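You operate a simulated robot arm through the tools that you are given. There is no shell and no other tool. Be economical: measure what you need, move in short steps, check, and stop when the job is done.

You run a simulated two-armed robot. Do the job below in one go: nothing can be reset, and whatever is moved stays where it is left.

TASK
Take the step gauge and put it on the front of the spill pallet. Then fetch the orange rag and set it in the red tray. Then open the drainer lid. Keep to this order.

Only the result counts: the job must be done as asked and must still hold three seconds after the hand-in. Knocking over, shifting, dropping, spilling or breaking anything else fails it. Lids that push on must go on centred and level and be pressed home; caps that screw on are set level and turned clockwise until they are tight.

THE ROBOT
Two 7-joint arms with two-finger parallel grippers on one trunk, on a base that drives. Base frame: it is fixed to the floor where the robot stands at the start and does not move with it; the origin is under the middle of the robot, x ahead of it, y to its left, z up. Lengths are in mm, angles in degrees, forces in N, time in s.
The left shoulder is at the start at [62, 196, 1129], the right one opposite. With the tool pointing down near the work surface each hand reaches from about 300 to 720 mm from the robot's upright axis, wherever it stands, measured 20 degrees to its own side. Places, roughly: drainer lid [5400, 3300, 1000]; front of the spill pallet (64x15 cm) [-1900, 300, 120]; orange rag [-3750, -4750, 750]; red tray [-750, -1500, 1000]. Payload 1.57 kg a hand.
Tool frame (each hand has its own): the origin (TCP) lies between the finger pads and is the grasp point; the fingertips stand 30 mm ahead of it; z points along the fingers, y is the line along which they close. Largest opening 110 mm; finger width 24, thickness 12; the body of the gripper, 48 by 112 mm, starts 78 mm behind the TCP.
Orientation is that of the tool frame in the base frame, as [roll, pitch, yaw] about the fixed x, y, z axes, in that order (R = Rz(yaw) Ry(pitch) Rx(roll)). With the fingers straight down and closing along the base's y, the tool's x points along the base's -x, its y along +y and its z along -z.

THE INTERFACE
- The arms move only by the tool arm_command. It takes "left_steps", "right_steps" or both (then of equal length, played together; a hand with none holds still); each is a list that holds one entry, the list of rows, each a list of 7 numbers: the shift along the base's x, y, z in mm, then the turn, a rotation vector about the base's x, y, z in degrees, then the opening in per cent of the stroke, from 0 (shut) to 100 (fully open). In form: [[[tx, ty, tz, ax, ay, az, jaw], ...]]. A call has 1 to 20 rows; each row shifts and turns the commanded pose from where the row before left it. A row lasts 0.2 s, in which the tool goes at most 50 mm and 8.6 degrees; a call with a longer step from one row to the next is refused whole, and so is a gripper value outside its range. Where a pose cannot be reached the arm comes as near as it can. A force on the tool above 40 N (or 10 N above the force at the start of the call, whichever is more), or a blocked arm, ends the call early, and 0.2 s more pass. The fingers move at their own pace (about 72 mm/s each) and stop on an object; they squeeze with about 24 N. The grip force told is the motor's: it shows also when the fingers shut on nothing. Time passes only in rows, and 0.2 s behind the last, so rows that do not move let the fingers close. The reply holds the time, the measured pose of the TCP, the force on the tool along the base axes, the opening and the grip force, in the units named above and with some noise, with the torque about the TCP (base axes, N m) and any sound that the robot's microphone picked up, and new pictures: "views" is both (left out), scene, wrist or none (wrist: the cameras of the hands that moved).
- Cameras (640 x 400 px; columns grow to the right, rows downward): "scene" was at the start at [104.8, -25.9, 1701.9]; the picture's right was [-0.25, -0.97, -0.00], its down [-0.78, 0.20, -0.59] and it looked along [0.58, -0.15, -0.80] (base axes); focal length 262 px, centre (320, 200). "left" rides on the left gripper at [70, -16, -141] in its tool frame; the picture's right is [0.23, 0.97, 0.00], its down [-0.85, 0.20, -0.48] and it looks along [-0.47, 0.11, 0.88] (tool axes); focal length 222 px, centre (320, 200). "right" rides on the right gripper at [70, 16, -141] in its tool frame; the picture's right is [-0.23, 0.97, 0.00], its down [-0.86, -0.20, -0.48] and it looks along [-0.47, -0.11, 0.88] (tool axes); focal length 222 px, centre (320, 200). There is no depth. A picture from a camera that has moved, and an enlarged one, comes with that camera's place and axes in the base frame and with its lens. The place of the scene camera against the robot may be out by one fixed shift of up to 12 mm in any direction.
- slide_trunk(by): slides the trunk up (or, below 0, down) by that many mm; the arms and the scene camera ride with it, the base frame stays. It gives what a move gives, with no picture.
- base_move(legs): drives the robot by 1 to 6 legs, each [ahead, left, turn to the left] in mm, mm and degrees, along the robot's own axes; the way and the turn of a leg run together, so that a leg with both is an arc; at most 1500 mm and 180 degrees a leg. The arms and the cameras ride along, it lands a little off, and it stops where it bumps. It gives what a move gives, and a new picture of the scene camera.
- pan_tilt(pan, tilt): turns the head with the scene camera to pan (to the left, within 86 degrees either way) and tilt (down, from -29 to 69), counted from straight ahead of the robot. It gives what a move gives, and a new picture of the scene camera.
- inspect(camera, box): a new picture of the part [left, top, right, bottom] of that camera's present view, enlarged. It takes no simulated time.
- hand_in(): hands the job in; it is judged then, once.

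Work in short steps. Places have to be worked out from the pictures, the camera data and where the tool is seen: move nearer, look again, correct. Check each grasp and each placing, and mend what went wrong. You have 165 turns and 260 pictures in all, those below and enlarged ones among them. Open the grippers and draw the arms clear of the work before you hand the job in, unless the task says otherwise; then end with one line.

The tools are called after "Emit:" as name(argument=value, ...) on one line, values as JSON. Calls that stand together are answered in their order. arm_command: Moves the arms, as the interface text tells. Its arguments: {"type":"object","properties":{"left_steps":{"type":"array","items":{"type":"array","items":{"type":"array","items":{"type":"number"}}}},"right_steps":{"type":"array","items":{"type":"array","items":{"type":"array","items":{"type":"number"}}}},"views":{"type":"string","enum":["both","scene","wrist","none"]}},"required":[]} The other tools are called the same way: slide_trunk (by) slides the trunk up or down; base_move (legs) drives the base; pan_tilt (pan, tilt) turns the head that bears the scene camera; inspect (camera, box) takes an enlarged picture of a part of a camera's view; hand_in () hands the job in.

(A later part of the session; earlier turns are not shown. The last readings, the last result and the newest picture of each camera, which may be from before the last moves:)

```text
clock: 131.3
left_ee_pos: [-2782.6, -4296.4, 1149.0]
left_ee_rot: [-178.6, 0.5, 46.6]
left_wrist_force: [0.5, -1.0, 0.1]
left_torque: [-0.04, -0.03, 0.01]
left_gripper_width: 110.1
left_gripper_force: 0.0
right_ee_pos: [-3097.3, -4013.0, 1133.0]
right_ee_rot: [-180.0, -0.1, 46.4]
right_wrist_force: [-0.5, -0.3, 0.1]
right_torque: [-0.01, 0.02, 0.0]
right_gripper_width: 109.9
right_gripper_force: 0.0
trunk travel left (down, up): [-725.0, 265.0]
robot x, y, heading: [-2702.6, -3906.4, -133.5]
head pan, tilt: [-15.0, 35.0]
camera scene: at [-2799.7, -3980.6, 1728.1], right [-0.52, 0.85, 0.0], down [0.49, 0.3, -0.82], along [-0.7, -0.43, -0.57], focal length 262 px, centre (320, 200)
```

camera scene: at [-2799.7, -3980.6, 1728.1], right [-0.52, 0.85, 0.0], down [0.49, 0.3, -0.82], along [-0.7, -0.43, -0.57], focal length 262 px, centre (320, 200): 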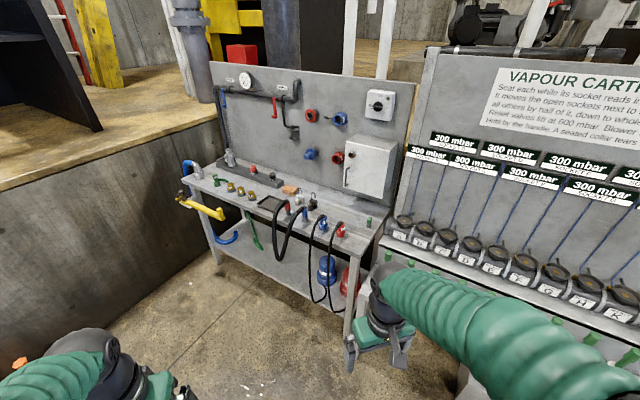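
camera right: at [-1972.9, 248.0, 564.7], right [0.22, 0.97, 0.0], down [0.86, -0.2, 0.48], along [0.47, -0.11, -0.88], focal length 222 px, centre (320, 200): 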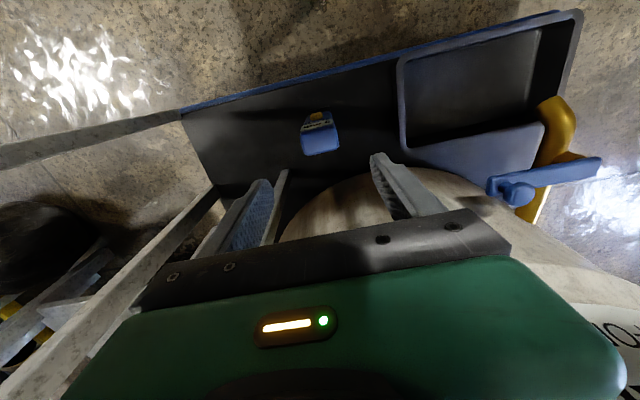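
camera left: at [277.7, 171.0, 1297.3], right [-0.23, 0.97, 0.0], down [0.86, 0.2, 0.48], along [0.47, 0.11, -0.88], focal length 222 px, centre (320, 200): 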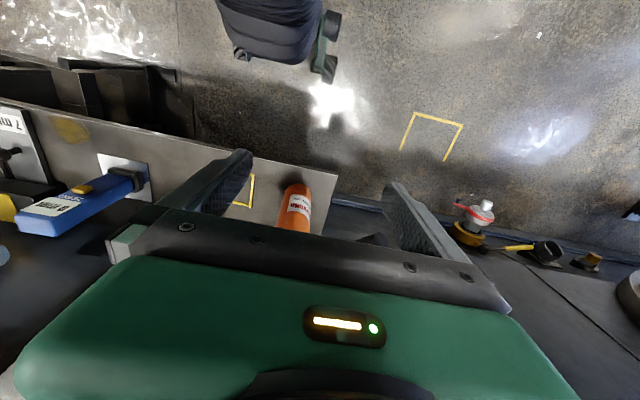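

An orange patch is on the bench near px (292,188). I zoom in.

Emit:
inspect(camera="scene", box=[200, 140, 400, 265])

Emit:
pan_tilt(pan=-60, tilt=55)

```text
3.20 times, centred on (300, 202) of scene
camera zoom: at [-2799.7, -3980.6, 1728.1], right [-0.52, 0.85, 0.0], down [0.49, 0.3, -0.82], along [-0.7, -0.43, -0.57], focal length 838 px, centre (384, 192)
```

zoom: 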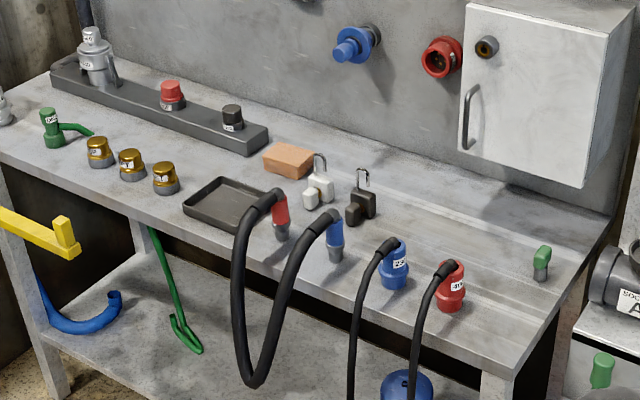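

```text
clock: 132.5
left_ee_pos: [-2781.1, -4296.2, 1150.5]
left_ee_rot: [-178.6, 0.5, 46.6]
left_wrist_force: [-0.6, 0.3, 1.2]
left_torque: [0.01, -0.01, 0.02]
left_gripper_width: 110.0
left_gripper_force: 0.1
right_ee_pos: [-3098.0, -4013.9, 1133.9]
right_ee_rot: [180.0, 0.0, 46.4]
right_wrist_force: [0.2, 0.0, 0.0]
right_torque: [0.02, -0.01, 0.01]
right_gripper_width: 110.0
right_gripper_force: 0.0
trunk travel left (down, up): [-725.0, 265.0]
robot x, y, heading: [-2702.4, -3906.6, -133.9]
head pan, tilt: [-60.0, 55.0]
camera scene: at [-2794.2, -3917.3, 1700.0], right [0.23, 0.97, 0.0], down [0.8, -0.19, -0.57], along [-0.56, 0.14, -0.82], focal length 262 px, centre (320, 200)
```

scene: 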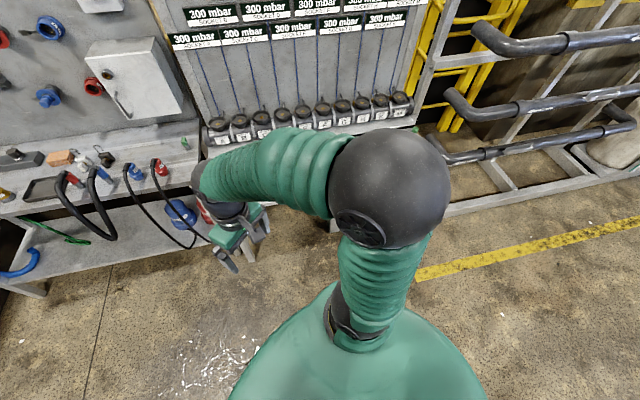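

The orange folded rag lies on the bench, whose front edge is at x≈-3555. I turn to face -x and move in front of it, leaving distance.

Emit:
base_move(legs=[[0, 0, -46], [150, 600, 0]])

Emit:
pan_tilt(pan=12, tilt=42)

```text
clock: 138.1
left_ee_pos: [-3180.2, -4734.3, 1151.0]
left_ee_rot: [-178.8, 0.4, 0.7]
left_wrist_force: [0.9, -0.4, -0.2]
left_torque: [-0.03, 0.03, 0.0]
left_gripper_width: 110.0
left_gripper_force: 0.0
right_ee_pos: [-3197.3, -4308.8, 1132.3]
right_ee_rot: [179.7, 0.0, 0.6]
right_wrist_force: [0.6, 0.6, 0.3]
right_torque: [-0.03, -0.02, 0.0]
right_gripper_width: 109.9
right_gripper_force: 0.1
trunk travel left (down, up): [-725.0, 265.0]
robot x, y, heading: [-2843.0, -4518.6, -179.3]
head pan, tilt: [-60.0, 55.0]
camera scene: at [-2913.3, -4459.5, 1699.8], right [0.86, 0.51, 0.0], down [0.42, -0.71, -0.57], along [-0.29, 0.49, -0.82], focal length 262 px, centre (320, 200)
```

scene: 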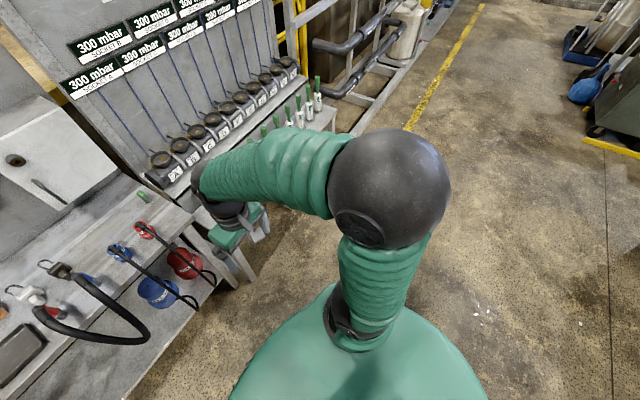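

```text
clock: 139.5
left_ee_pos: [-3181.2, -4738.2, 1150.7]
left_ee_rot: [-178.6, 0.5, 0.7]
left_wrist_force: [0.1, 0.4, -0.4]
left_torque: [-0.03, 0.0, 0.03]
left_gripper_width: 110.1
left_gripper_force: 0.1
right_ee_pos: [-3198.2, -4314.4, 1133.5]
right_ee_rot: [-179.9, 0.0, 0.6]
right_wrist_force: [0.4, 0.1, -0.3]
right_torque: [0.01, -0.01, 0.01]
right_gripper_width: 109.8
right_gripper_force: 0.0
trunk travel left (down, up): [-725.0, 265.0]
robot x, y, heading: [-2845.5, -4520.8, -179.6]
head pan, tilt: [12.0, 42.0]
camera scene: at [-2959.0, -4546.0, 1717.6], right [-0.22, 0.98, 0.0], down [0.65, 0.15, -0.74], along [-0.72, -0.16, -0.67], focal length 262 px, centre (320, 200)
```

scene: 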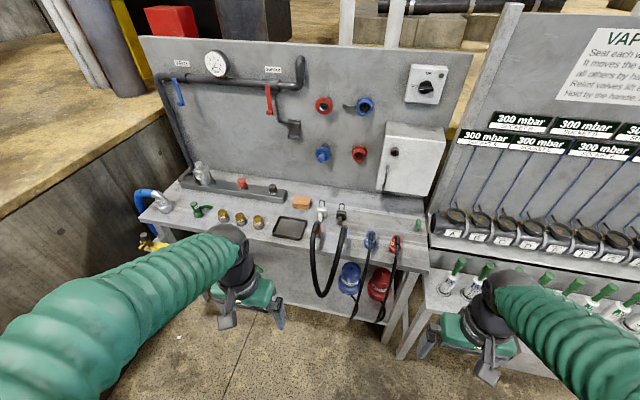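

Triangulated rag: about (-3830, -4830, 880), bench edge x≈-3577. I drive in to (-3180, -4600), keeping clear of the hanging hoses.

Emit:
base_move(legs=[[330, 80, 0]])

Emit:
inspect(camera="scene", box=[200, 180, 440, 330])

Emit:
inspect(camera="left", box=[0, 0, 640, 400])

```text
clock: 141.8
left_ee_pos: [-3513.3, -4819.4, 1151.9]
left_ee_rot: [-178.7, 0.7, 1.2]
left_wrist_force: [0.1, -0.5, 0.0]
left_torque: [-0.04, 0.0, 0.0]
left_gripper_width: 110.0
left_gripper_force: 0.0
right_ee_pos: [-3533.0, -4396.0, 1133.3]
right_ee_rot: [179.9, 0.1, 1.1]
right_wrist_force: [-0.1, -0.1, -0.6]
right_torque: [-0.02, 0.0, -0.05]
right_gripper_width: 109.9
right_gripper_force: 0.1
trunk travel left (down, up): [-725.0, 265.0]
robot x, y, heading: [-3181.5, -4600.4, -178.9]
head pan, tilt: [12.0, 42.0]
camera scene: at [-3290.7, -4625.0, 1717.9], right [-0.23, 0.97, 0.0], down [0.65, 0.15, -0.74], along [-0.72, -0.17, -0.67], focal length 262 px, centre (320, 200)
```

scene: 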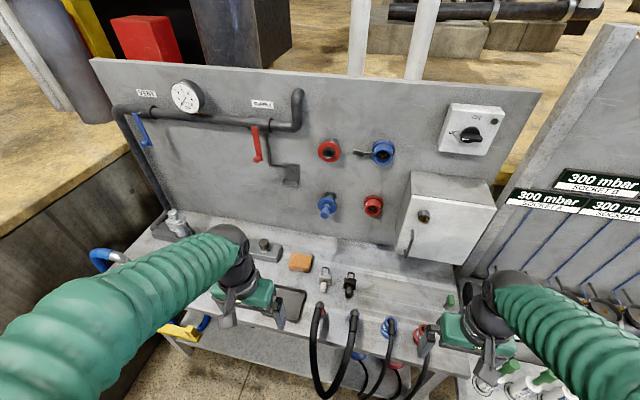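

```text
2.67 times, centred on (320, 255) of scene
camera zoom: at [-3290.7, -4625.0, 1717.9], right [-0.23, 0.97, 0.0], down [0.65, 0.15, -0.74], along [-0.72, -0.17, -0.67], focal length 699 px, centre (320, 53)
```

zoom: 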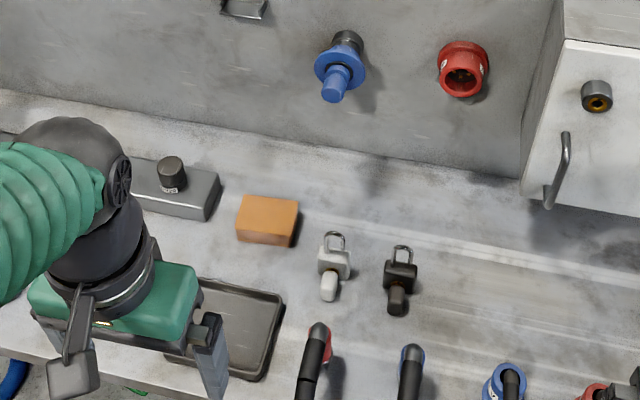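

```text
1.00 times, centred on (320, 200) of left (not enlarged: the box is as wide or as high as the picture)
camera zoom: at [-3441.8, -4804.8, 1293.1], right [0.25, -0.97, -0.03], down [-0.85, -0.23, 0.48], along [-0.47, -0.1, -0.88], focal length 222 px, centre (320, 200)
```

zoom: 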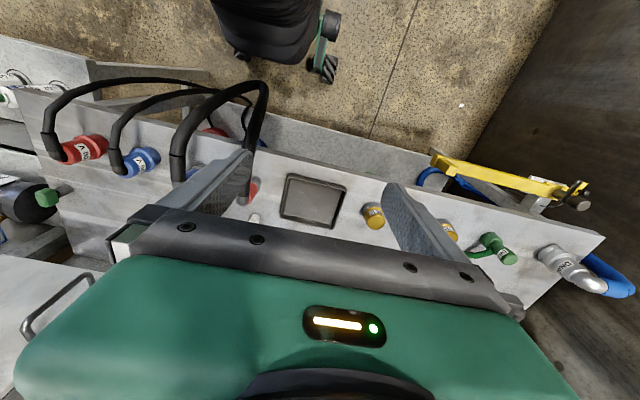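

I move the left hand ahead above the rag to look down on it.

Emit:
arm_command(left_steps=[[[-45, -4, 0, -1.4, 0.5, 0, 100], [-45, -4, 0, 0, 0, 0, 100], [-45, -4, 0, 0, 0, 0, 100], [-45, -4, 0, 0, 0, 0, 100], [-45, -4, -10, 0, 0, 0, 100], [-25, 0, -20, 0, 0, 0, 100], [0, 0, 0, 0, 0, 0, 100]]])

```text
clock: 143.4
left_ee_pos: [-3764.4, -4842.6, 1121.0]
left_ee_rot: [180.0, 1.1, 1.1]
left_wrist_force: [0.5, -0.4, 0.2]
left_torque: [0.0, 0.02, -0.01]
left_gripper_width: 110.1
left_gripper_force: 0.0
right_ee_pos: [-3533.3, -4397.5, 1132.9]
right_ee_rot: [180.0, 0.0, 1.1]
right_wrist_force: [1.5, -0.8, 0.7]
right_torque: [-0.01, 0.0, 0.0]
right_gripper_width: 110.1
right_gripper_force: 0.1
trunk travel left (down, up): [-725.0, 265.0]
robot x, y, heading: [-3179.7, -4601.4, -179.3]
head pan, tilt: [12.0, 42.0]
camera scene: at [-3294.7, -4627.9, 1717.6], right [-0.23, 0.97, 0.0], down [0.65, 0.15, -0.74], along [-0.72, -0.17, -0.67], focal length 262 px, centre (320, 200)
camera left: at [-3692.6, -4824.1, 1261.7], right [0.25, -0.97, -0.01], down [-0.84, -0.22, 0.5], along [-0.48, -0.12, -0.87], focal length 222 px, centre (320, 200)
```

scene: 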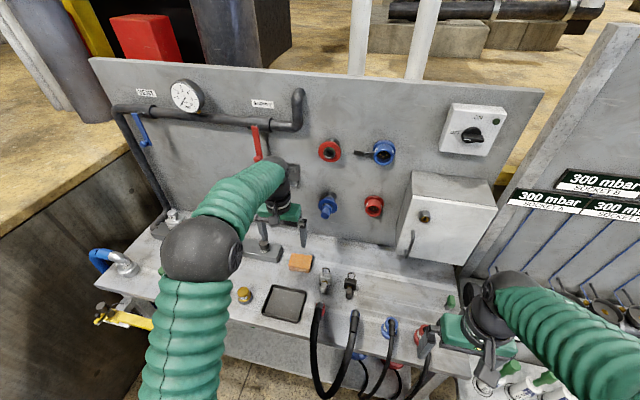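
left: 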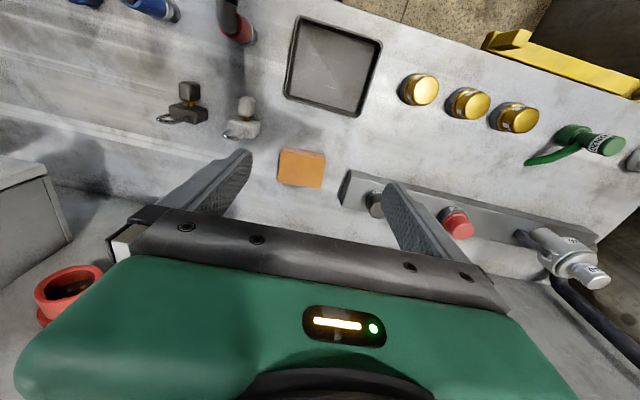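

Rag top around (-3848, -4827, ~870). I will grip it along x (front–back), so I begin turning the hand 90° while coming down to z≈1020.

Emit:
arm_command(left_steps=[[[-20, 4, -10, 0, -1.1, 8.0, 100], [-20, 4, -10, 0, 0, 8.5, 100], [-20, 4, -10, 0, 0, 8.5, 100], [-20, 3, -10, 0, 0, 8.5, 100], [0, 0, -10, 0, 0, 8.5, 100], [0, 0, -10, 0, 0, 8.5, 100], [0, 0, -10, 0, 0, 8.5, 100], [0, 0, -10, 0, 0, 8.5, 100], [0, 0, -10, 0, 0, 8.5, 100], [0, 0, -10, 0, 0, 8.5, 100], [0, 0, 0, 0, 0, 4.4, 100], [0, 0, 0, 0, 0, 0, 100]]])

```text
clock: 146.0
left_ee_pos: [-3844.1, -4827.7, 1020.0]
left_ee_rot: [180.0, 0.0, 90.1]
left_wrist_force: [-0.1, 0.0, -0.2]
left_torque: [0.02, -0.01, 0.02]
left_gripper_width: 110.1
left_gripper_force: 0.2
right_ee_pos: [-3535.0, -4397.8, 1133.6]
right_ee_rot: [-180.0, 0.0, 1.0]
right_wrist_force: [-0.3, 0.5, -0.3]
right_torque: [-0.02, -0.01, 0.02]
right_gripper_width: 110.2
right_gripper_force: 0.1
trunk travel left (down, up): [-725.0, 265.0]
robot x, y, heading: [-3177.1, -4607.5, -179.2]
head pan, tilt: [12.0, 42.0]
camera scene: at [-3296.0, -4627.9, 1717.5], right [-0.23, 0.97, 0.0], down [0.65, 0.15, -0.74], along [-0.72, -0.17, -0.67], focal length 262 px, centre (320, 200)
camera left: at [-3861.2, -4756.9, 1162.5], right [0.97, 0.23, 0.0], down [0.2, -0.85, 0.48], along [0.11, -0.47, -0.88], focal length 222 px, centre (320, 200)
```

scene: 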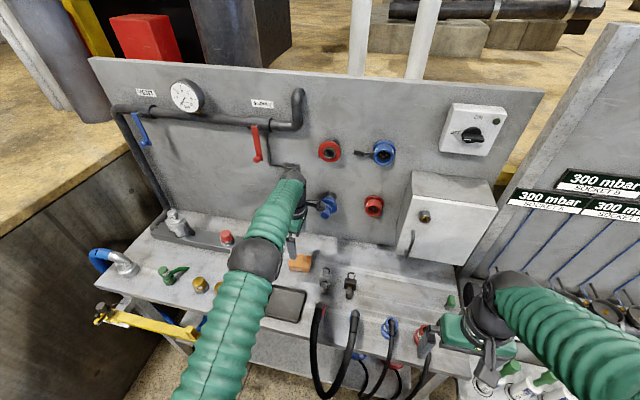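
left: 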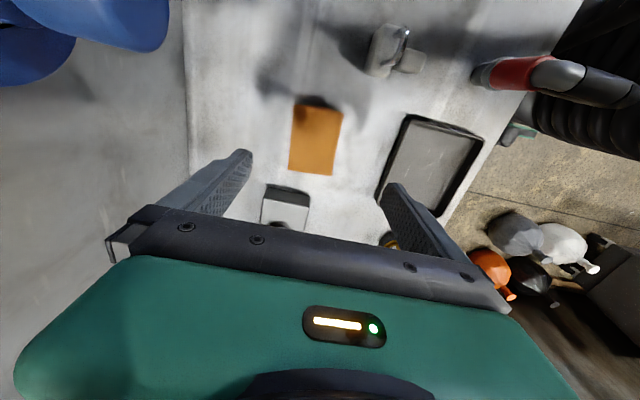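

The hand reached it turned. Wrist-only parallax puts the rag top at (-3850, -4829, 868), 60×86 mm, twisted ~6°. I align and descend to TCP z≈882.

Emit:
arm_command(left_steps=[[[-5, -2, -20, 0, 0, 6, 100], [0, 0, -35, 0, 0, 0, 100], [0, 0, -35, 0, 0, 0, 100], [0, 0, -25, 0, 0, 0, 100], [0, 0, -12, 0, 0, 0, 100], [0, 0, -10, 0, 0, 0, 100], [0, 0, 0, 0, 0, 0, 100]]])

```text
clock: 147.6
left_ee_pos: [-3849.9, -4829.4, 882.7]
left_ee_rot: [179.9, 0.0, 96.1]
left_wrist_force: [0.4, -0.2, 0.2]
left_torque: [-0.01, -0.03, -0.01]
left_gripper_width: 109.9
left_gripper_force: 0.1
right_ee_pos: [-3535.7, -4397.6, 1132.4]
right_ee_rot: [180.0, 0.0, 1.1]
right_wrist_force: [0.6, -0.3, 0.1]
right_torque: [0.0, -0.03, -0.04]
right_gripper_width: 109.9
right_gripper_force: 0.0
trunk travel left (down, up): [-725.0, 265.0]
robot x, y, heading: [-3181.3, -4602.9, -178.9]
head pan, tilt: [12.0, 42.0]
camera scene: at [-3296.5, -4628.0, 1717.5], right [-0.23, 0.97, 0.0], down [0.65, 0.15, -0.74], along [-0.72, -0.17, -0.67], focal length 262 px, centre (320, 200)
camera left: at [-3873.9, -4761.4, 1025.7], right [0.94, 0.33, 0.0], down [0.29, -0.83, 0.48], along [0.16, -0.45, -0.88], focal length 222 px, centre (320, 200)
```

scene: 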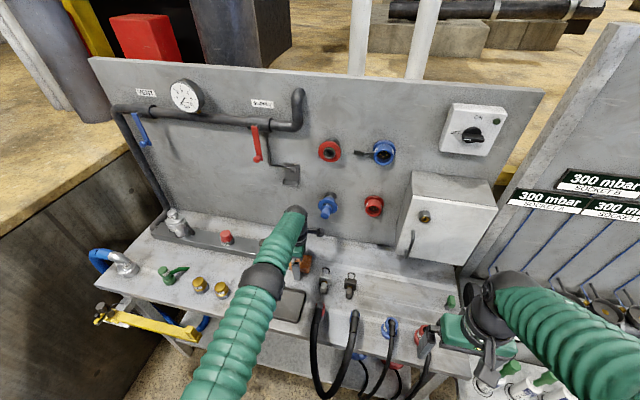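
left: 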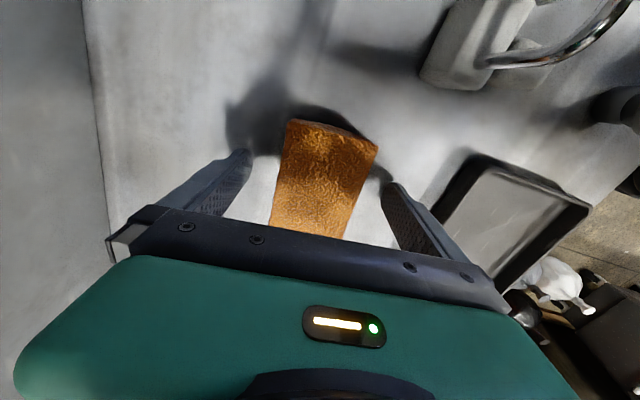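

Fingers straddle the rag, aligned. I go 5 mm lower and close.

Emit:
arm_command(left_steps=[[[0, 0, -5, 0, 0, 0, 100], [0, 0, 0, 0, 0, 0, 60], [0, 0, 0, 0, 0, 0, 20], [0, 0, 0, 0, 0, 0, 0], [0, 0, 0, 0, 0, 0, 0]]], views="wrist")

```text
clock: 148.8
left_ee_pos: [-3848.4, -4826.4, 878.5]
left_ee_rot: [180.0, 0.0, 96.0]
left_wrist_force: [0.8, -0.2, 17.1]
left_torque: [0.11, -0.63, -0.03]
left_gripper_width: 61.3
left_gripper_force: 24.0
right_ee_pos: [-3533.0, -4397.2, 1134.0]
right_ee_rot: [180.0, 0.1, 1.1]
right_wrist_force: [0.7, -0.7, 0.4]
right_torque: [-0.01, 0.0, -0.01]
right_gripper_width: 110.0
right_gripper_force: 0.0
trunk travel left (down, up): [-725.0, 265.0]
robot x, y, heading: [-3185.4, -4599.5, -178.9]
head pan, tilt: [12.0, 42.0]
camera left: at [-3872.0, -4759.7, 1022.6], right [0.94, 0.33, 0.0], down [0.29, -0.83, 0.48], along [0.16, -0.45, -0.88], focal length 222 px, centre (320, 200)
```

left: 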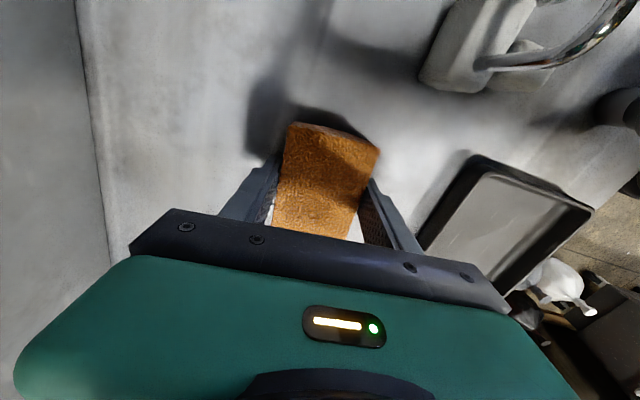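

Gripped at 61 mm, tips on the bench (z≈849). Lifting, straight up to clear things.

Emit:
arm_command(left_steps=[[[0, 0, 15, 0, 0, 0, 0], [0, 0, 30, 0, 0, 0, 0], [0, 0, 35, 0, 0, 0, 0], [0, 0, 35, 0, 0, 0, 0], [20, 0, 35, 0, 0, 0, 0], [25, 0, 35, 0, 0, 0, 0], [0, 0, 0, 0, 0, 0, 0]]])

```text
clock: 150.4
left_ee_pos: [-3806.3, -4829.2, 1063.6]
left_ee_rot: [179.8, 0.1, 96.0]
left_wrist_force: [-0.2, 0.6, -0.2]
left_torque: [-0.01, -0.03, 0.0]
left_gripper_width: 61.4
left_gripper_force: 24.4
right_ee_pos: [-3537.5, -4397.7, 1132.6]
right_ee_rot: [179.9, -0.1, 1.1]
right_wrist_force: [0.4, 0.4, 0.2]
right_torque: [-0.01, -0.02, 0.0]
right_gripper_width: 110.1
right_gripper_force: 0.0
trunk travel left (down, up): [-725.0, 265.0]
robot x, y, heading: [-3181.0, -4601.1, -179.2]
head pan, tilt: [12.0, 42.0]
camera scene: at [-3298.0, -4627.4, 1717.3], right [-0.23, 0.97, 0.0], down [0.65, 0.15, -0.74], along [-0.72, -0.17, -0.67], focal length 262 px, centre (320, 200)
camera left: at [-3830.1, -4761.5, 1205.6], right [0.94, 0.33, 0.0], down [0.29, -0.83, 0.48], along [0.16, -0.45, -0.88], focal length 222 px, centre (320, 200)
```

scene: 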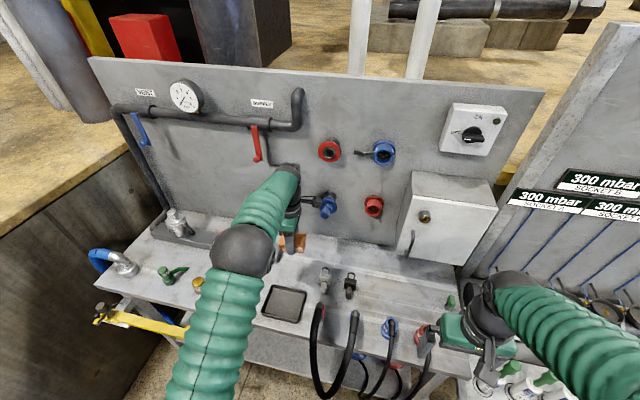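
left: 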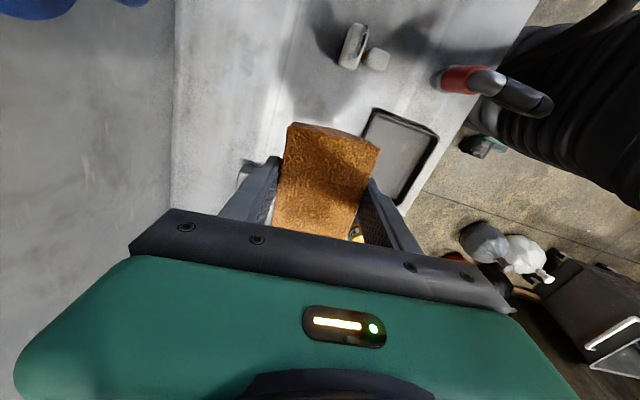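

The rag is held. I draw the left arm in, back off and go up the aisle to see whether the gap between sink and tray bench is passable.

Emit:
arm_command(left_steps=[[[45, 0, 10, 0, 0, 0, 0], [45, 0, 10, 0, 0, 0, 0], [45, 0, 10, 0, 0, 0, 0], [45, 0, 10, 0, 0, 0, 0], [45, 0, 10, 0, 0, 0, 0], [45, 0, 10, 0, 0, 0, 0], [20, 0, 0, 0, 0, 0, 0], [0, 0, 0, 0, 0, 0, 0]]], views="none")

Emit:
base_move(legs=[[-480, 0, 0], [0, 0, -90], [1300, -250, 0], [1000, 0, 0]])

Emit:
pan_tilt(pan=-60, tilt=25)

```text
clock: 152.2
left_ee_pos: [-3514.2, -4828.3, 1121.3]
left_ee_rot: [179.8, 0.0, 95.9]
left_wrist_force: [0.4, -0.5, 0.5]
left_torque: [-0.02, -0.02, 0.01]
left_gripper_width: 61.1
left_gripper_force: 23.8
right_ee_pos: [-3536.4, -4398.1, 1132.2]
right_ee_rot: [-179.9, -0.1, 1.0]
right_wrist_force: [-1.0, -0.2, -0.1]
right_torque: [-0.04, 0.01, 0.02]
right_gripper_width: 110.1
right_gripper_force: 0.1
trunk travel left (down, up): [-725.0, 265.0]
robot x, y, heading: [-3181.3, -4604.1, -178.7]
head pan, tilt: [12.0, 42.0]
```

```text
clock: 169.6
left_ee_pos: [-2818.5, -2007.1, 1122.5]
left_ee_rot: [180.0, 0.1, 8.5]
left_wrist_force: [0.0, 0.4, 0.3]
left_torque: [-0.01, 0.03, -0.02]
left_gripper_width: 60.8
left_gripper_force: 24.2
right_ee_pos: [-2389.4, -1967.1, 1131.5]
right_ee_rot: [180.0, 0.0, -86.5]
right_wrist_force: [-0.1, 0.7, 0.1]
right_torque: [-0.02, -0.03, 0.01]
right_gripper_width: 110.0
right_gripper_force: 0.0
trunk travel left (down, up): [-725.0, 265.0]
robot x, y, heading: [-2578.6, -2328.0, 93.7]
head pan, tilt: [12.0, 42.0]
camera scene: at [-2602.4, -2223.5, 1717.7], right [0.96, 0.27, 0.0], down [0.18, -0.65, -0.74], along [-0.2, 0.72, -0.67], focal length 262 px, centre (320, 200)
```

scene: 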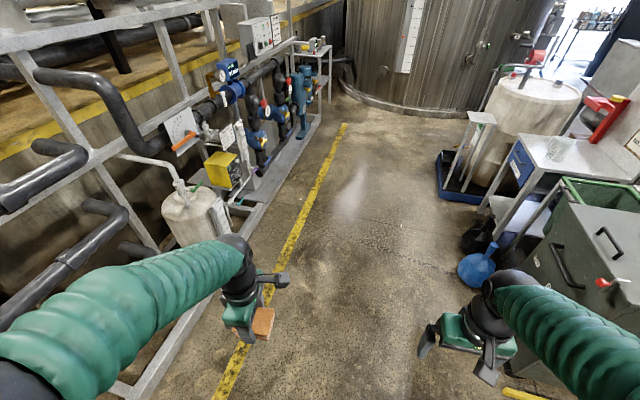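

```text
clock: 171.1
left_ee_pos: [-2818.7, -2005.3, 1121.0]
left_ee_rot: [-180.0, 0.0, 8.6]
left_wrist_force: [-0.1, -0.1, -0.1]
left_torque: [-0.01, 0.02, 0.0]
left_gripper_width: 61.1
left_gripper_force: 24.2
right_ee_pos: [-2388.2, -1966.4, 1132.8]
right_ee_rot: [-180.0, 0.0, -86.5]
right_wrist_force: [0.1, -1.3, 1.1]
right_torque: [0.01, -0.01, -0.01]
right_gripper_width: 110.1
right_gripper_force: 0.1
trunk travel left (down, up): [-725.0, 265.0]
robot x, y, heading: [-2578.4, -2330.0, 93.6]
head pan, tilt: [-60.0, 25.0]
camera scene: at [-2503.3, -2251.2, 1743.9], right [0.55, -0.83, 0.0], down [-0.35, -0.23, -0.91], along [0.76, 0.5, -0.42], focal length 262 px, centre (320, 200)
```

scene: 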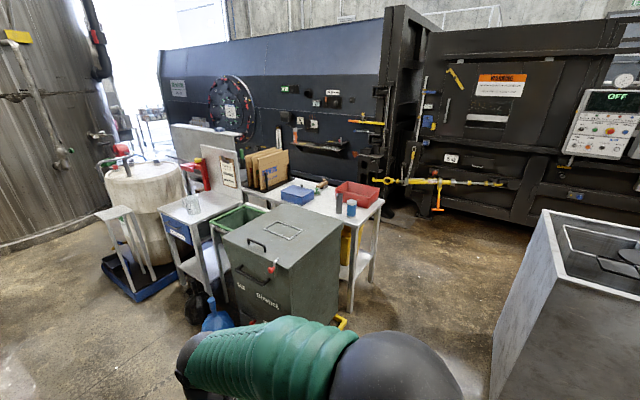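

The gap between bench end (y≈-1640) and sink (y≈-2600) is wide enough. I straighten to heading 90, go to y≈-2120 and strafe right toward x≈-620.

Emit:
base_move(legs=[[190, 0, -3.6], [0, -1200, 0]])

Emit:
pan_tilt(pan=-30, tilt=40)

```text
clock: 178.3
left_ee_pos: [-1605.5, -1803.5, 1121.7]
left_ee_rot: [179.9, -0.1, 5.2]
left_wrist_force: [-0.1, 1.3, -0.5]
left_torque: [-0.01, -0.01, 0.02]
left_gripper_width: 61.0
left_gripper_force: 23.7
right_ee_pos: [-1173.5, -1788.3, 1133.9]
right_ee_rot: [-179.9, 0.0, -89.8]
right_wrist_force: [-0.4, 0.2, -0.8]
right_torque: [0.01, 0.02, 0.0]
right_gripper_width: 110.2
right_gripper_force: 0.1
trunk travel left (down, up): [-725.0, 265.0]
robot x, y, heading: [-1384.0, -2140.2, 90.1]
head pan, tilt: [-60.0, 25.0]
camera scene: at [-1305.6, -2066.1, 1744.1], right [0.5, -0.86, 0.0], down [-0.36, -0.21, -0.91], along [0.78, 0.46, -0.42], focal length 262 px, centre (320, 200)
```

scene: 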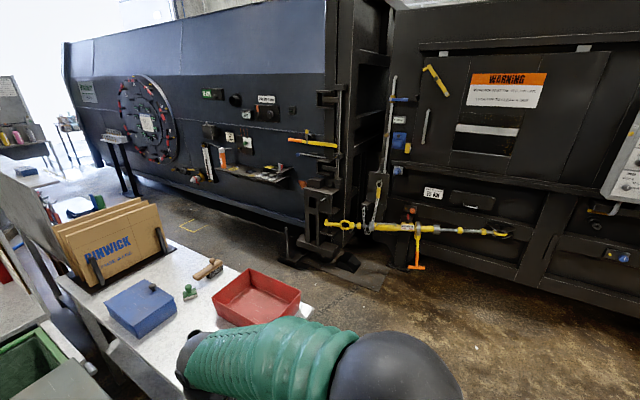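

```text
clock: 179.2
left_ee_pos: [-1604.1, -1804.4, 1122.8]
left_ee_rot: [179.9, 0.1, 5.3]
left_wrist_force: [0.3, -0.2, -1.6]
left_torque: [0.01, 0.03, 0.0]
left_gripper_width: 61.0
left_gripper_force: 23.6
right_ee_pos: [-1173.6, -1789.0, 1133.6]
right_ee_rot: [-180.0, 0.0, -89.6]
right_wrist_force: [0.7, 0.0, 0.3]
right_torque: [0.01, 0.01, -0.02]
right_gripper_width: 110.1
right_gripper_force: 0.0
trunk travel left (down, up): [-725.0, 265.0]
robot x, y, heading: [-1382.2, -2133.9, 90.2]
head pan, tilt: [-30.0, 40.0]
camera scene: at [-1340.4, -2038.9, 1720.6], right [0.87, -0.5, 0.0], down [-0.32, -0.56, -0.77], along [0.38, 0.66, -0.64], focal length 262 px, centre (320, 200)
```

scene: 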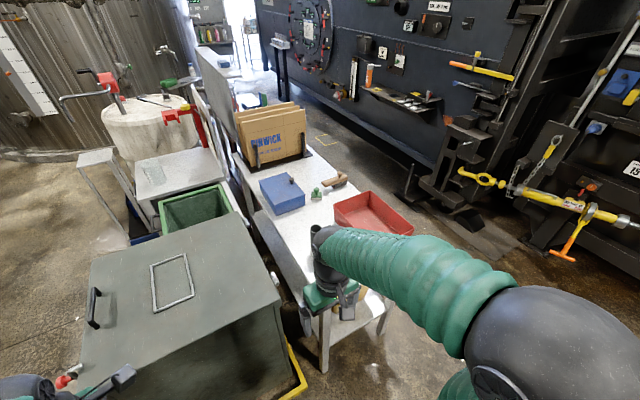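

Tray is about (-660, -1390, ~850). I strafe on to x≈-470 so the left hand faces it.

Emit:
base_move(legs=[[0, -920, 0]])

Emit:
pan_tilt(pan=10, tilt=50)

Emit:
inspect(camera="left", box=[0, 0, 640, 400])

```text
clock: 184.1
left_ee_pos: [-694.9, -1795.6, 1121.8]
left_ee_rot: [180.0, -0.1, 6.2]
left_wrist_force: [0.3, -0.8, -0.8]
left_torque: [0.02, 0.0, 0.01]
left_gripper_width: 60.9
left_gripper_force: 24.1
right_ee_pos: [-264.1, -1773.8, 1134.1]
right_ee_rot: [-179.8, 0.0, -88.8]
right_wrist_force: [-1.0, -1.2, -0.4]
right_torque: [0.01, 0.04, -0.01]
right_gripper_width: 110.1
right_gripper_force: 0.1
trunk travel left (down, up): [-725.0, 265.0]
robot x, y, heading: [-465.1, -2126.9, 91.3]
head pan, tilt: [-30.0, 40.0]
camera scene: at [-428.5, -2027.2, 1720.7], right [0.88, -0.48, 0.0], down [-0.31, -0.56, -0.77], along [0.37, 0.67, -0.64], focal length 262 px, centre (320, 200)
```

scene: 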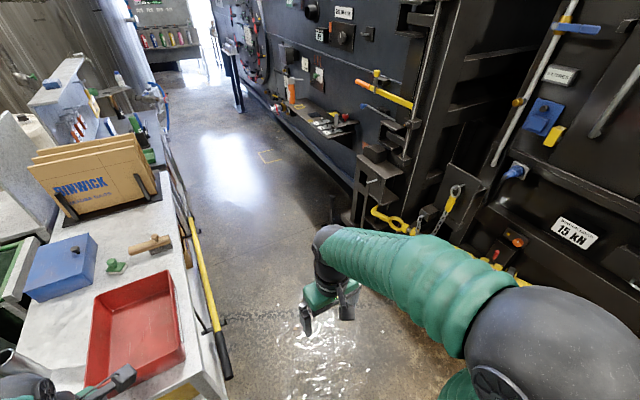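

```text
clock: 185.1
left_ee_pos: [-691.6, -1797.1, 1121.4]
left_ee_rot: [-180.0, 0.1, 6.2]
left_wrist_force: [-0.3, -0.8, -0.7]
left_torque: [0.02, -0.01, 0.01]
left_gripper_width: 60.7
left_gripper_force: 23.5
right_ee_pos: [-260.3, -1774.1, 1134.2]
right_ee_rot: [-179.9, 0.0, -88.8]
right_wrist_force: [-0.3, 0.2, -0.6]
right_torque: [0.03, 0.02, 0.01]
right_gripper_width: 110.3
right_gripper_force: 0.0
trunk travel left (down, up): [-725.0, 265.0]
robot x, y, heading: [-466.2, -2128.0, 91.2]
head pan, tilt: [10.0, 50.0]
camera scene: at [-479.9, -2026.1, 1706.4], right [0.98, 0.19, 0.0], down [0.15, -0.75, -0.64], along [-0.12, 0.63, -0.77], focal length 262 px, centre (320, 200)
```

scene: 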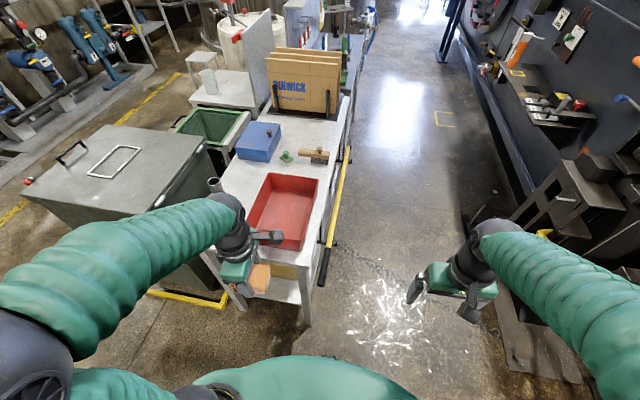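

```text
1.00 times, centred on (320, 200) of left (not enlarged: the box is as wide or as high as the picture)
camera zoom: at [-623.7, -1771.8, 1264.7], right [0.33, -0.94, 0.0], down [-0.83, -0.29, 0.48], along [-0.45, -0.16, -0.88], focal length 222 px, centre (320, 200)
```

zoom: 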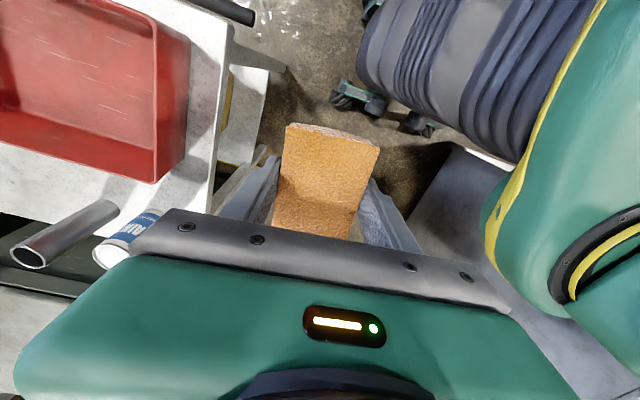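

Multiple rays agree on the tray floor at about (-737, -1456, 950); cups stand at x≈-940. I creep ahead 80 mm and look with the hand camera.

Emit:
base_move(legs=[[80, 0, -1]])

Emit:
arm_command(left_steps=[[[-10, 40, 5, 0, 0, -6, 0], [-10, 40, 5, 0, 0, 0, 0], [-10, 40, 0, 0, 0, 0, 0], [-5, 40, 0, 0, 0, 0, 0], [0, 40, 0, 0, 0, 0, 0], [0, 30, 0, 0, 0, 0, 0], [0, 0, 0, 0, 0, 0, 0]]])

```text
clock: 186.2
left_ee_pos: [-685.5, -1719.8, 1124.4]
left_ee_rot: [-179.7, -0.1, 5.1]
left_wrist_force: [0.2, -1.8, -0.8]
left_torque: [0.05, 0.04, 0.0]
left_gripper_width: 60.8
left_gripper_force: 23.8
right_ee_pos: [-254.3, -1704.7, 1136.3]
right_ee_rot: [-180.0, 0.4, -89.9]
right_wrist_force: [0.0, 0.1, 0.4]
right_torque: [0.04, 0.0, -0.03]
right_gripper_width: 110.0
right_gripper_force: 0.1
trunk travel left (down, up): [-725.0, 265.0]
robot x, y, heading: [-466.7, -2050.7, 90.3]
head pan, tilt: [10.0, 50.0]
camera scene: at [-478.4, -1958.2, 1707.2], right [0.98, 0.18, 0.0], down [0.13, -0.75, -0.65], along [-0.11, 0.64, -0.76], focal length 262 px, centre (320, 200)
```

scene: 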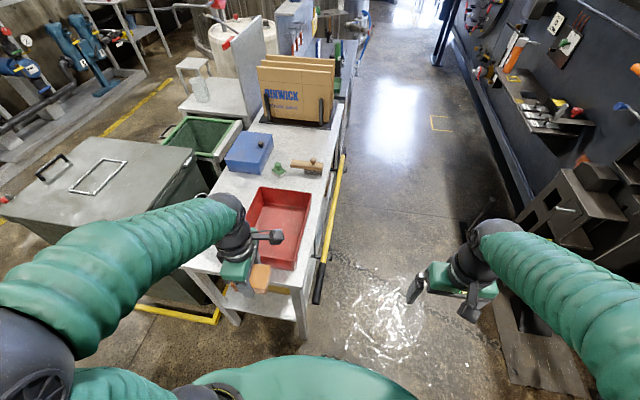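

```text
clock: 187.8
left_ee_pos: [-721.9, -1484.0, 1133.3]
left_ee_rot: [179.9, 0.0, -0.8]
left_wrist_force: [-0.1, 0.1, -0.5]
left_torque: [0.01, 0.03, -0.04]
left_gripper_width: 61.1
left_gripper_force: 24.1
right_ee_pos: [-255.9, -1698.1, 1133.1]
right_ee_rot: [-180.0, 0.0, -89.8]
right_wrist_force: [0.4, 0.2, -0.2]
right_torque: [0.03, -0.02, 0.03]
right_gripper_width: 109.9
right_gripper_force: 0.1
trunk travel left (down, up): [-725.0, 265.0]
robot x, y, heading: [-464.6, -2052.2, 90.2]
head pan, tilt: [10.0, 50.0]
camera scene: at [-479.1, -1944.5, 1706.3], right [0.98, 0.18, 0.0], down [0.13, -0.76, -0.64], along [-0.11, 0.63, -0.77], focal length 262 px, centre (320, 200)
camera left: at [-652.3, -1467.6, 1274.7], right [0.21, -0.98, 0.0], down [-0.86, -0.19, 0.48], along [-0.47, -0.1, -0.88], focal length 222 px, centre (320, 200)
```

scene: 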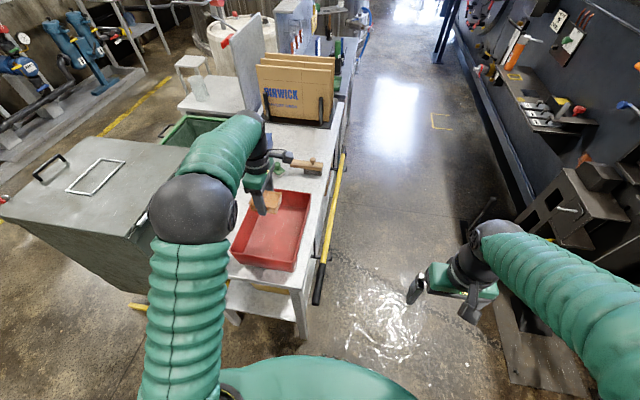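
left: 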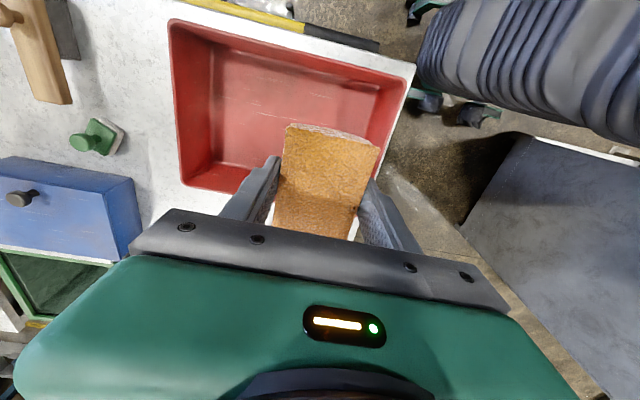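

Tray spans x≈-832…-623, y≈-1568…-1300, centre ≈(-730, -1435). I move over its centre and descend partway.

Emit:
arm_command(left_steps=[[[-4, 25, 0, 0, 0, 0, 0], [-4, 24, 0, 0, 0, 0, 0], [0, 0, -35, 0, 0, 0, 0], [0, 0, -35, 0, 0, 0, 0], [0, 0, -30, 0, 0, 0, 0], [0, 0, 0, 0, 0, 0, 0]]])

```text
clock: 189.2
left_ee_pos: [-729.6, -1433.2, 1030.6]
left_ee_rot: [179.9, 0.0, -0.9]
left_wrist_force: [-0.5, -0.2, -0.2]
left_torque: [-0.01, 0.0, -0.04]
left_gripper_width: 61.0
left_gripper_force: 24.4
right_ee_pos: [-256.0, -1699.6, 1133.6]
right_ee_rot: [-179.9, 0.0, -89.8]
right_wrist_force: [-0.2, -0.8, -0.3]
right_torque: [0.02, -0.03, 0.01]
right_gripper_width: 109.9
right_gripper_force: 0.1
trunk travel left (down, up): [-725.0, 265.0]
robot x, y, heading: [-465.5, -2052.7, 90.2]
head pan, tilt: [10.0, 50.0]
camera scene: at [-479.3, -1945.3, 1706.4], right [0.98, 0.18, 0.0], down [0.13, -0.76, -0.64], along [-0.11, 0.63, -0.77], focal length 262 px, centre (320, 200)
camera left: at [-660.8, -1418.0, 1172.5], right [0.21, -0.98, 0.0], down [-0.86, -0.19, 0.48], along [-0.47, -0.1, -0.88], focal length 222 px, centre (320, 200)
```

scene: 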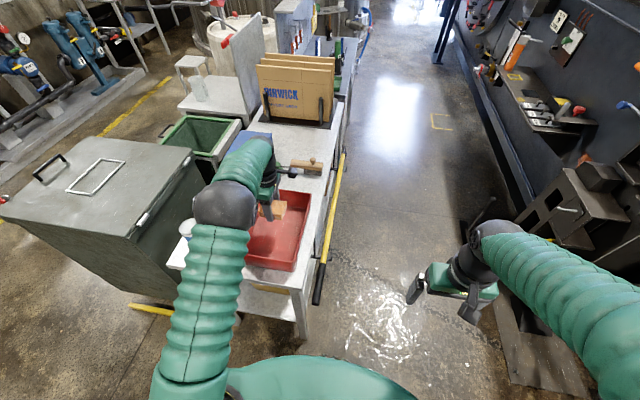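
left: 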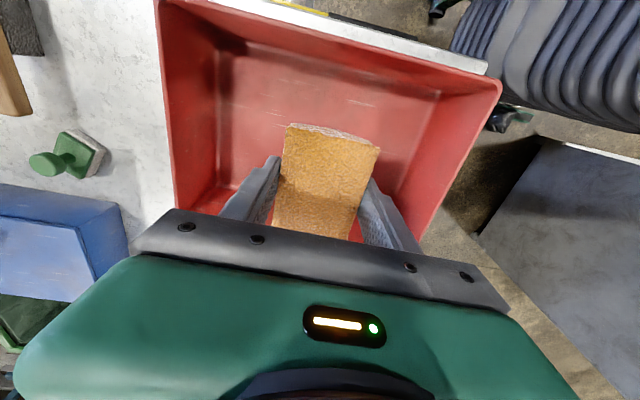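

Centred over the tray. I descend in small steps until contact.

Emit:
arm_command(left_steps=[[[0, 0, -10, 0, 0, 0, 0], [0, 0, -10, 0, 0, 0, 0], [0, 0, -8, 0, 0, 0, 0], [0, 0, -5, 0, 0, 0, 0], [0, 0, -5, 0, 0, 0, 0], [0, 0, -5, 0, 0, 0, 0], [0, 0, 0, 0, 0, 0, 0]]], views="wrist")

```text
clock: 190.8
left_ee_pos: [-728.3, -1434.2, 988.7]
left_ee_rot: [179.8, 0.0, -0.9]
left_wrist_force: [1.5, 0.7, -0.7]
left_torque: [0.02, 0.01, -0.01]
left_gripper_width: 61.0
left_gripper_force: 24.1
right_ee_pos: [-255.0, -1698.3, 1132.6]
right_ee_rot: [-179.9, 0.0, -89.8]
right_wrist_force: [0.5, 0.5, 1.2]
right_torque: [0.01, 0.02, 0.0]
right_gripper_width: 110.1
right_gripper_force: 0.0
trunk travel left (down, up): [-725.0, 265.0]
robot x, y, heading: [-465.1, -2049.2, 90.3]
head pan, tilt: [10.0, 50.0]
camera left: at [-659.8, -1417.5, 1131.2], right [0.21, -0.98, 0.0], down [-0.86, -0.19, 0.48], along [-0.47, -0.1, -0.88], focal length 222 px, centre (320, 200)
```

left: 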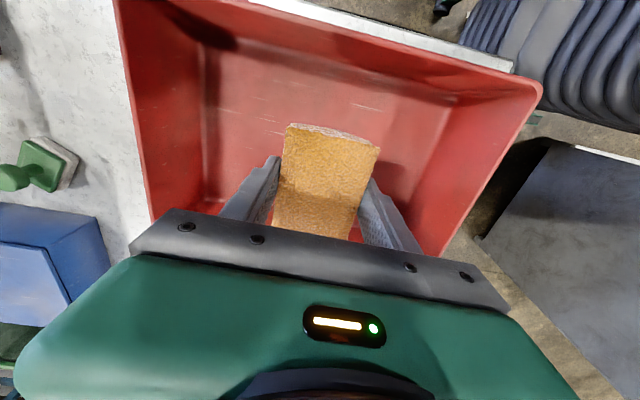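

Emit:
arm_command(left_steps=[[[0, 0, -5, 0, 0, 0, 0], [0, 0, -5, 0, 0, 0, 0], [0, 0, -5, 0, 0, 0, 0], [0, 0, -5, 0, 0, 0, 0], [0, 0, -5, 0, 0, 0, 0], [0, 0, 0, 0, 0, 0, 0]]], views="wrist")

```text
clock: 192.2
left_ee_pos: [-727.5, -1433.3, 963.6]
left_ee_rot: [179.8, 0.0, -0.9]
left_wrist_force: [-0.3, 0.2, -1.0]
left_torque: [0.02, -0.03, 0.05]
left_gripper_width: 60.9
left_gripper_force: 24.0
right_ee_pos: [-255.4, -1698.5, 1133.8]
right_ee_rot: [-179.9, -0.1, -89.8]
right_wrist_force: [0.5, 0.6, 1.1]
right_torque: [0.0, -0.01, 0.02]
right_gripper_width: 110.0
right_gripper_force: 0.2
trunk travel left (down, up): [-725.0, 265.0]
robot x, y, heading: [-466.6, -2044.6, 90.0]
head pan, tilt: [10.0, 50.0]
camera left: at [-658.5, -1417.3, 1106.1], right [0.21, -0.98, 0.0], down [-0.86, -0.19, 0.48], along [-0.47, -0.1, -0.88], focal length 222 px, centre (320, 200)
```

left: 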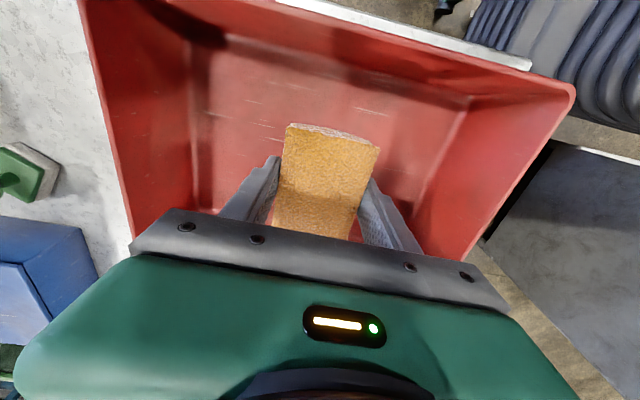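

Still no contact; I continue down.

Emit:
arm_command(left_steps=[[[0, 0, -5, 0, 0, 0, 0], [0, 0, -5, 0, 0, 0, 0], [0, 0, -5, 0, 0, 0, 0], [0, 0, -5, 0, 0, 0, 0], [0, 0, 0, 0, 0, 0, 0]]], views="none")

Emit:
arm_command(left_steps=[[[0, 0, -4, 0, 0, 0, 0], [0, 0, -4, 0, 0, 0, 0], [0, 0, -4, 0, 0, 0, 0], [0, 0, 0, 0, 0, 0, 0]]], views="wrist")

```text
clock: 193.4
left_ee_pos: [-730.1, -1431.8, 943.8]
left_ee_rot: [180.0, -0.1, -0.9]
left_wrist_force: [-0.4, -0.1, -1.4]
left_torque: [0.02, -0.01, 0.01]
left_gripper_width: 61.1
left_gripper_force: 24.3
right_ee_pos: [-256.7, -1697.8, 1131.7]
right_ee_rot: [179.9, 0.0, -89.8]
right_wrist_force: [0.0, 0.7, 0.0]
right_torque: [-0.01, 0.04, -0.01]
right_gripper_width: 110.0
right_gripper_force: 0.0
trunk travel left (down, up): [-725.0, 265.0]
robot x, y, heading: [-463.3, -2049.3, 90.1]
head pan, tilt: [10.0, 50.0]
```

```text
clock: 194.4
left_ee_pos: [-728.9, -1433.9, 931.9]
left_ee_rot: [179.9, 0.1, -0.9]
left_wrist_force: [0.1, 0.4, -0.8]
left_torque: [0.03, 0.04, 0.0]
left_gripper_width: 60.9
left_gripper_force: 24.3
right_ee_pos: [-256.3, -1698.6, 1134.2]
right_ee_rot: [179.9, 0.0, -89.8]
right_wrist_force: [0.4, 0.3, -0.1]
right_torque: [0.01, -0.01, -0.04]
right_gripper_width: 109.9
right_gripper_force: 0.1
trunk travel left (down, up): [-725.0, 265.0]
robot x, y, heading: [-466.1, -2045.7, 90.1]
head pan, tilt: [10.0, 50.0]
camera left: at [-660.2, -1417.1, 1074.3], right [0.21, -0.98, 0.0], down [-0.86, -0.19, 0.48], along [-0.47, -0.1, -0.88], focal length 222 px, centre (320, 200)
```

left: 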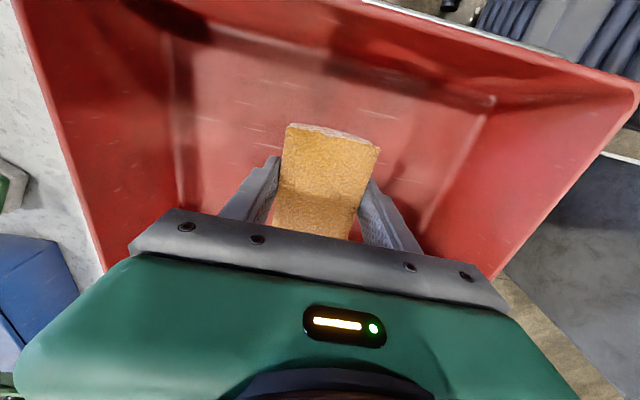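

Rim is at z≈940, so the floor is still lower; continuing.

Emit:
arm_command(left_steps=[[[0, 0, -4, 0, 0, 0, 0], [0, 0, -4, 0, 0, 0, 0], [0, 0, -4, 0, 0, 0, 0], [0, 0, -3, 0, 0, 0, 0], [0, 0, 0, 0, 0, 0, 0]]], views="none")

Emit:
arm_command(left_steps=[[[0, 0, -3, 0, 0, 0, 0], [0, 0, -3, 0, 0, 0, 0], [0, 0, -3, 0, 0, 0, 0], [0, 0, 0, 0, 0, 0, 0]]], views="wrist")

```text
clock: 195.6
left_ee_pos: [-728.3, -1433.6, 916.0]
left_ee_rot: [179.8, 0.1, -0.9]
left_wrist_force: [0.2, -1.1, -0.1]
left_torque: [0.0, 0.02, 0.0]
left_gripper_width: 60.8
left_gripper_force: 24.0
right_ee_pos: [-255.7, -1697.9, 1132.9]
right_ee_rot: [-180.0, 0.0, -89.8]
right_wrist_force: [-0.2, 0.0, -0.5]
right_torque: [0.01, 0.03, 0.03]
right_gripper_width: 109.8
right_gripper_force: 0.0
trunk travel left (down, up): [-725.0, 265.0]
robot x, y, heading: [-465.0, -2049.9, 89.9]
head pan, tilt: [10.0, 50.0]
```

```text
clock: 196.6
left_ee_pos: [-728.4, -1434.3, 907.5]
left_ee_rot: [180.0, -0.1, -0.9]
left_wrist_force: [0.6, 0.9, 0.1]
left_torque: [-0.01, -0.03, -0.01]
left_gripper_width: 61.0
left_gripper_force: 24.7
right_ee_pos: [-256.1, -1697.5, 1132.6]
right_ee_rot: [-179.9, 0.0, -89.8]
right_wrist_force: [0.2, -1.0, -0.4]
right_torque: [-0.03, 0.02, 0.03]
right_gripper_width: 110.2
right_gripper_force: 0.1
trunk travel left (down, up): [-725.0, 265.0]
robot x, y, heading: [-467.7, -2047.3, 90.1]
head pan, tilt: [10.0, 50.0]
camera left: at [-659.0, -1417.8, 1050.6], right [0.21, -0.98, 0.0], down [-0.86, -0.19, 0.48], along [-0.47, -0.1, -0.88], focal length 222 px, centre (320, 200)
```

left: 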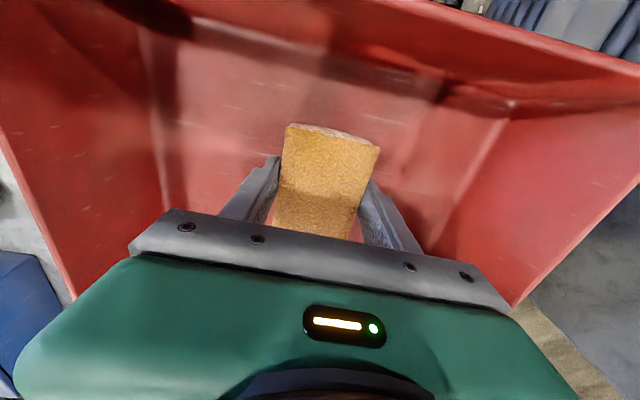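

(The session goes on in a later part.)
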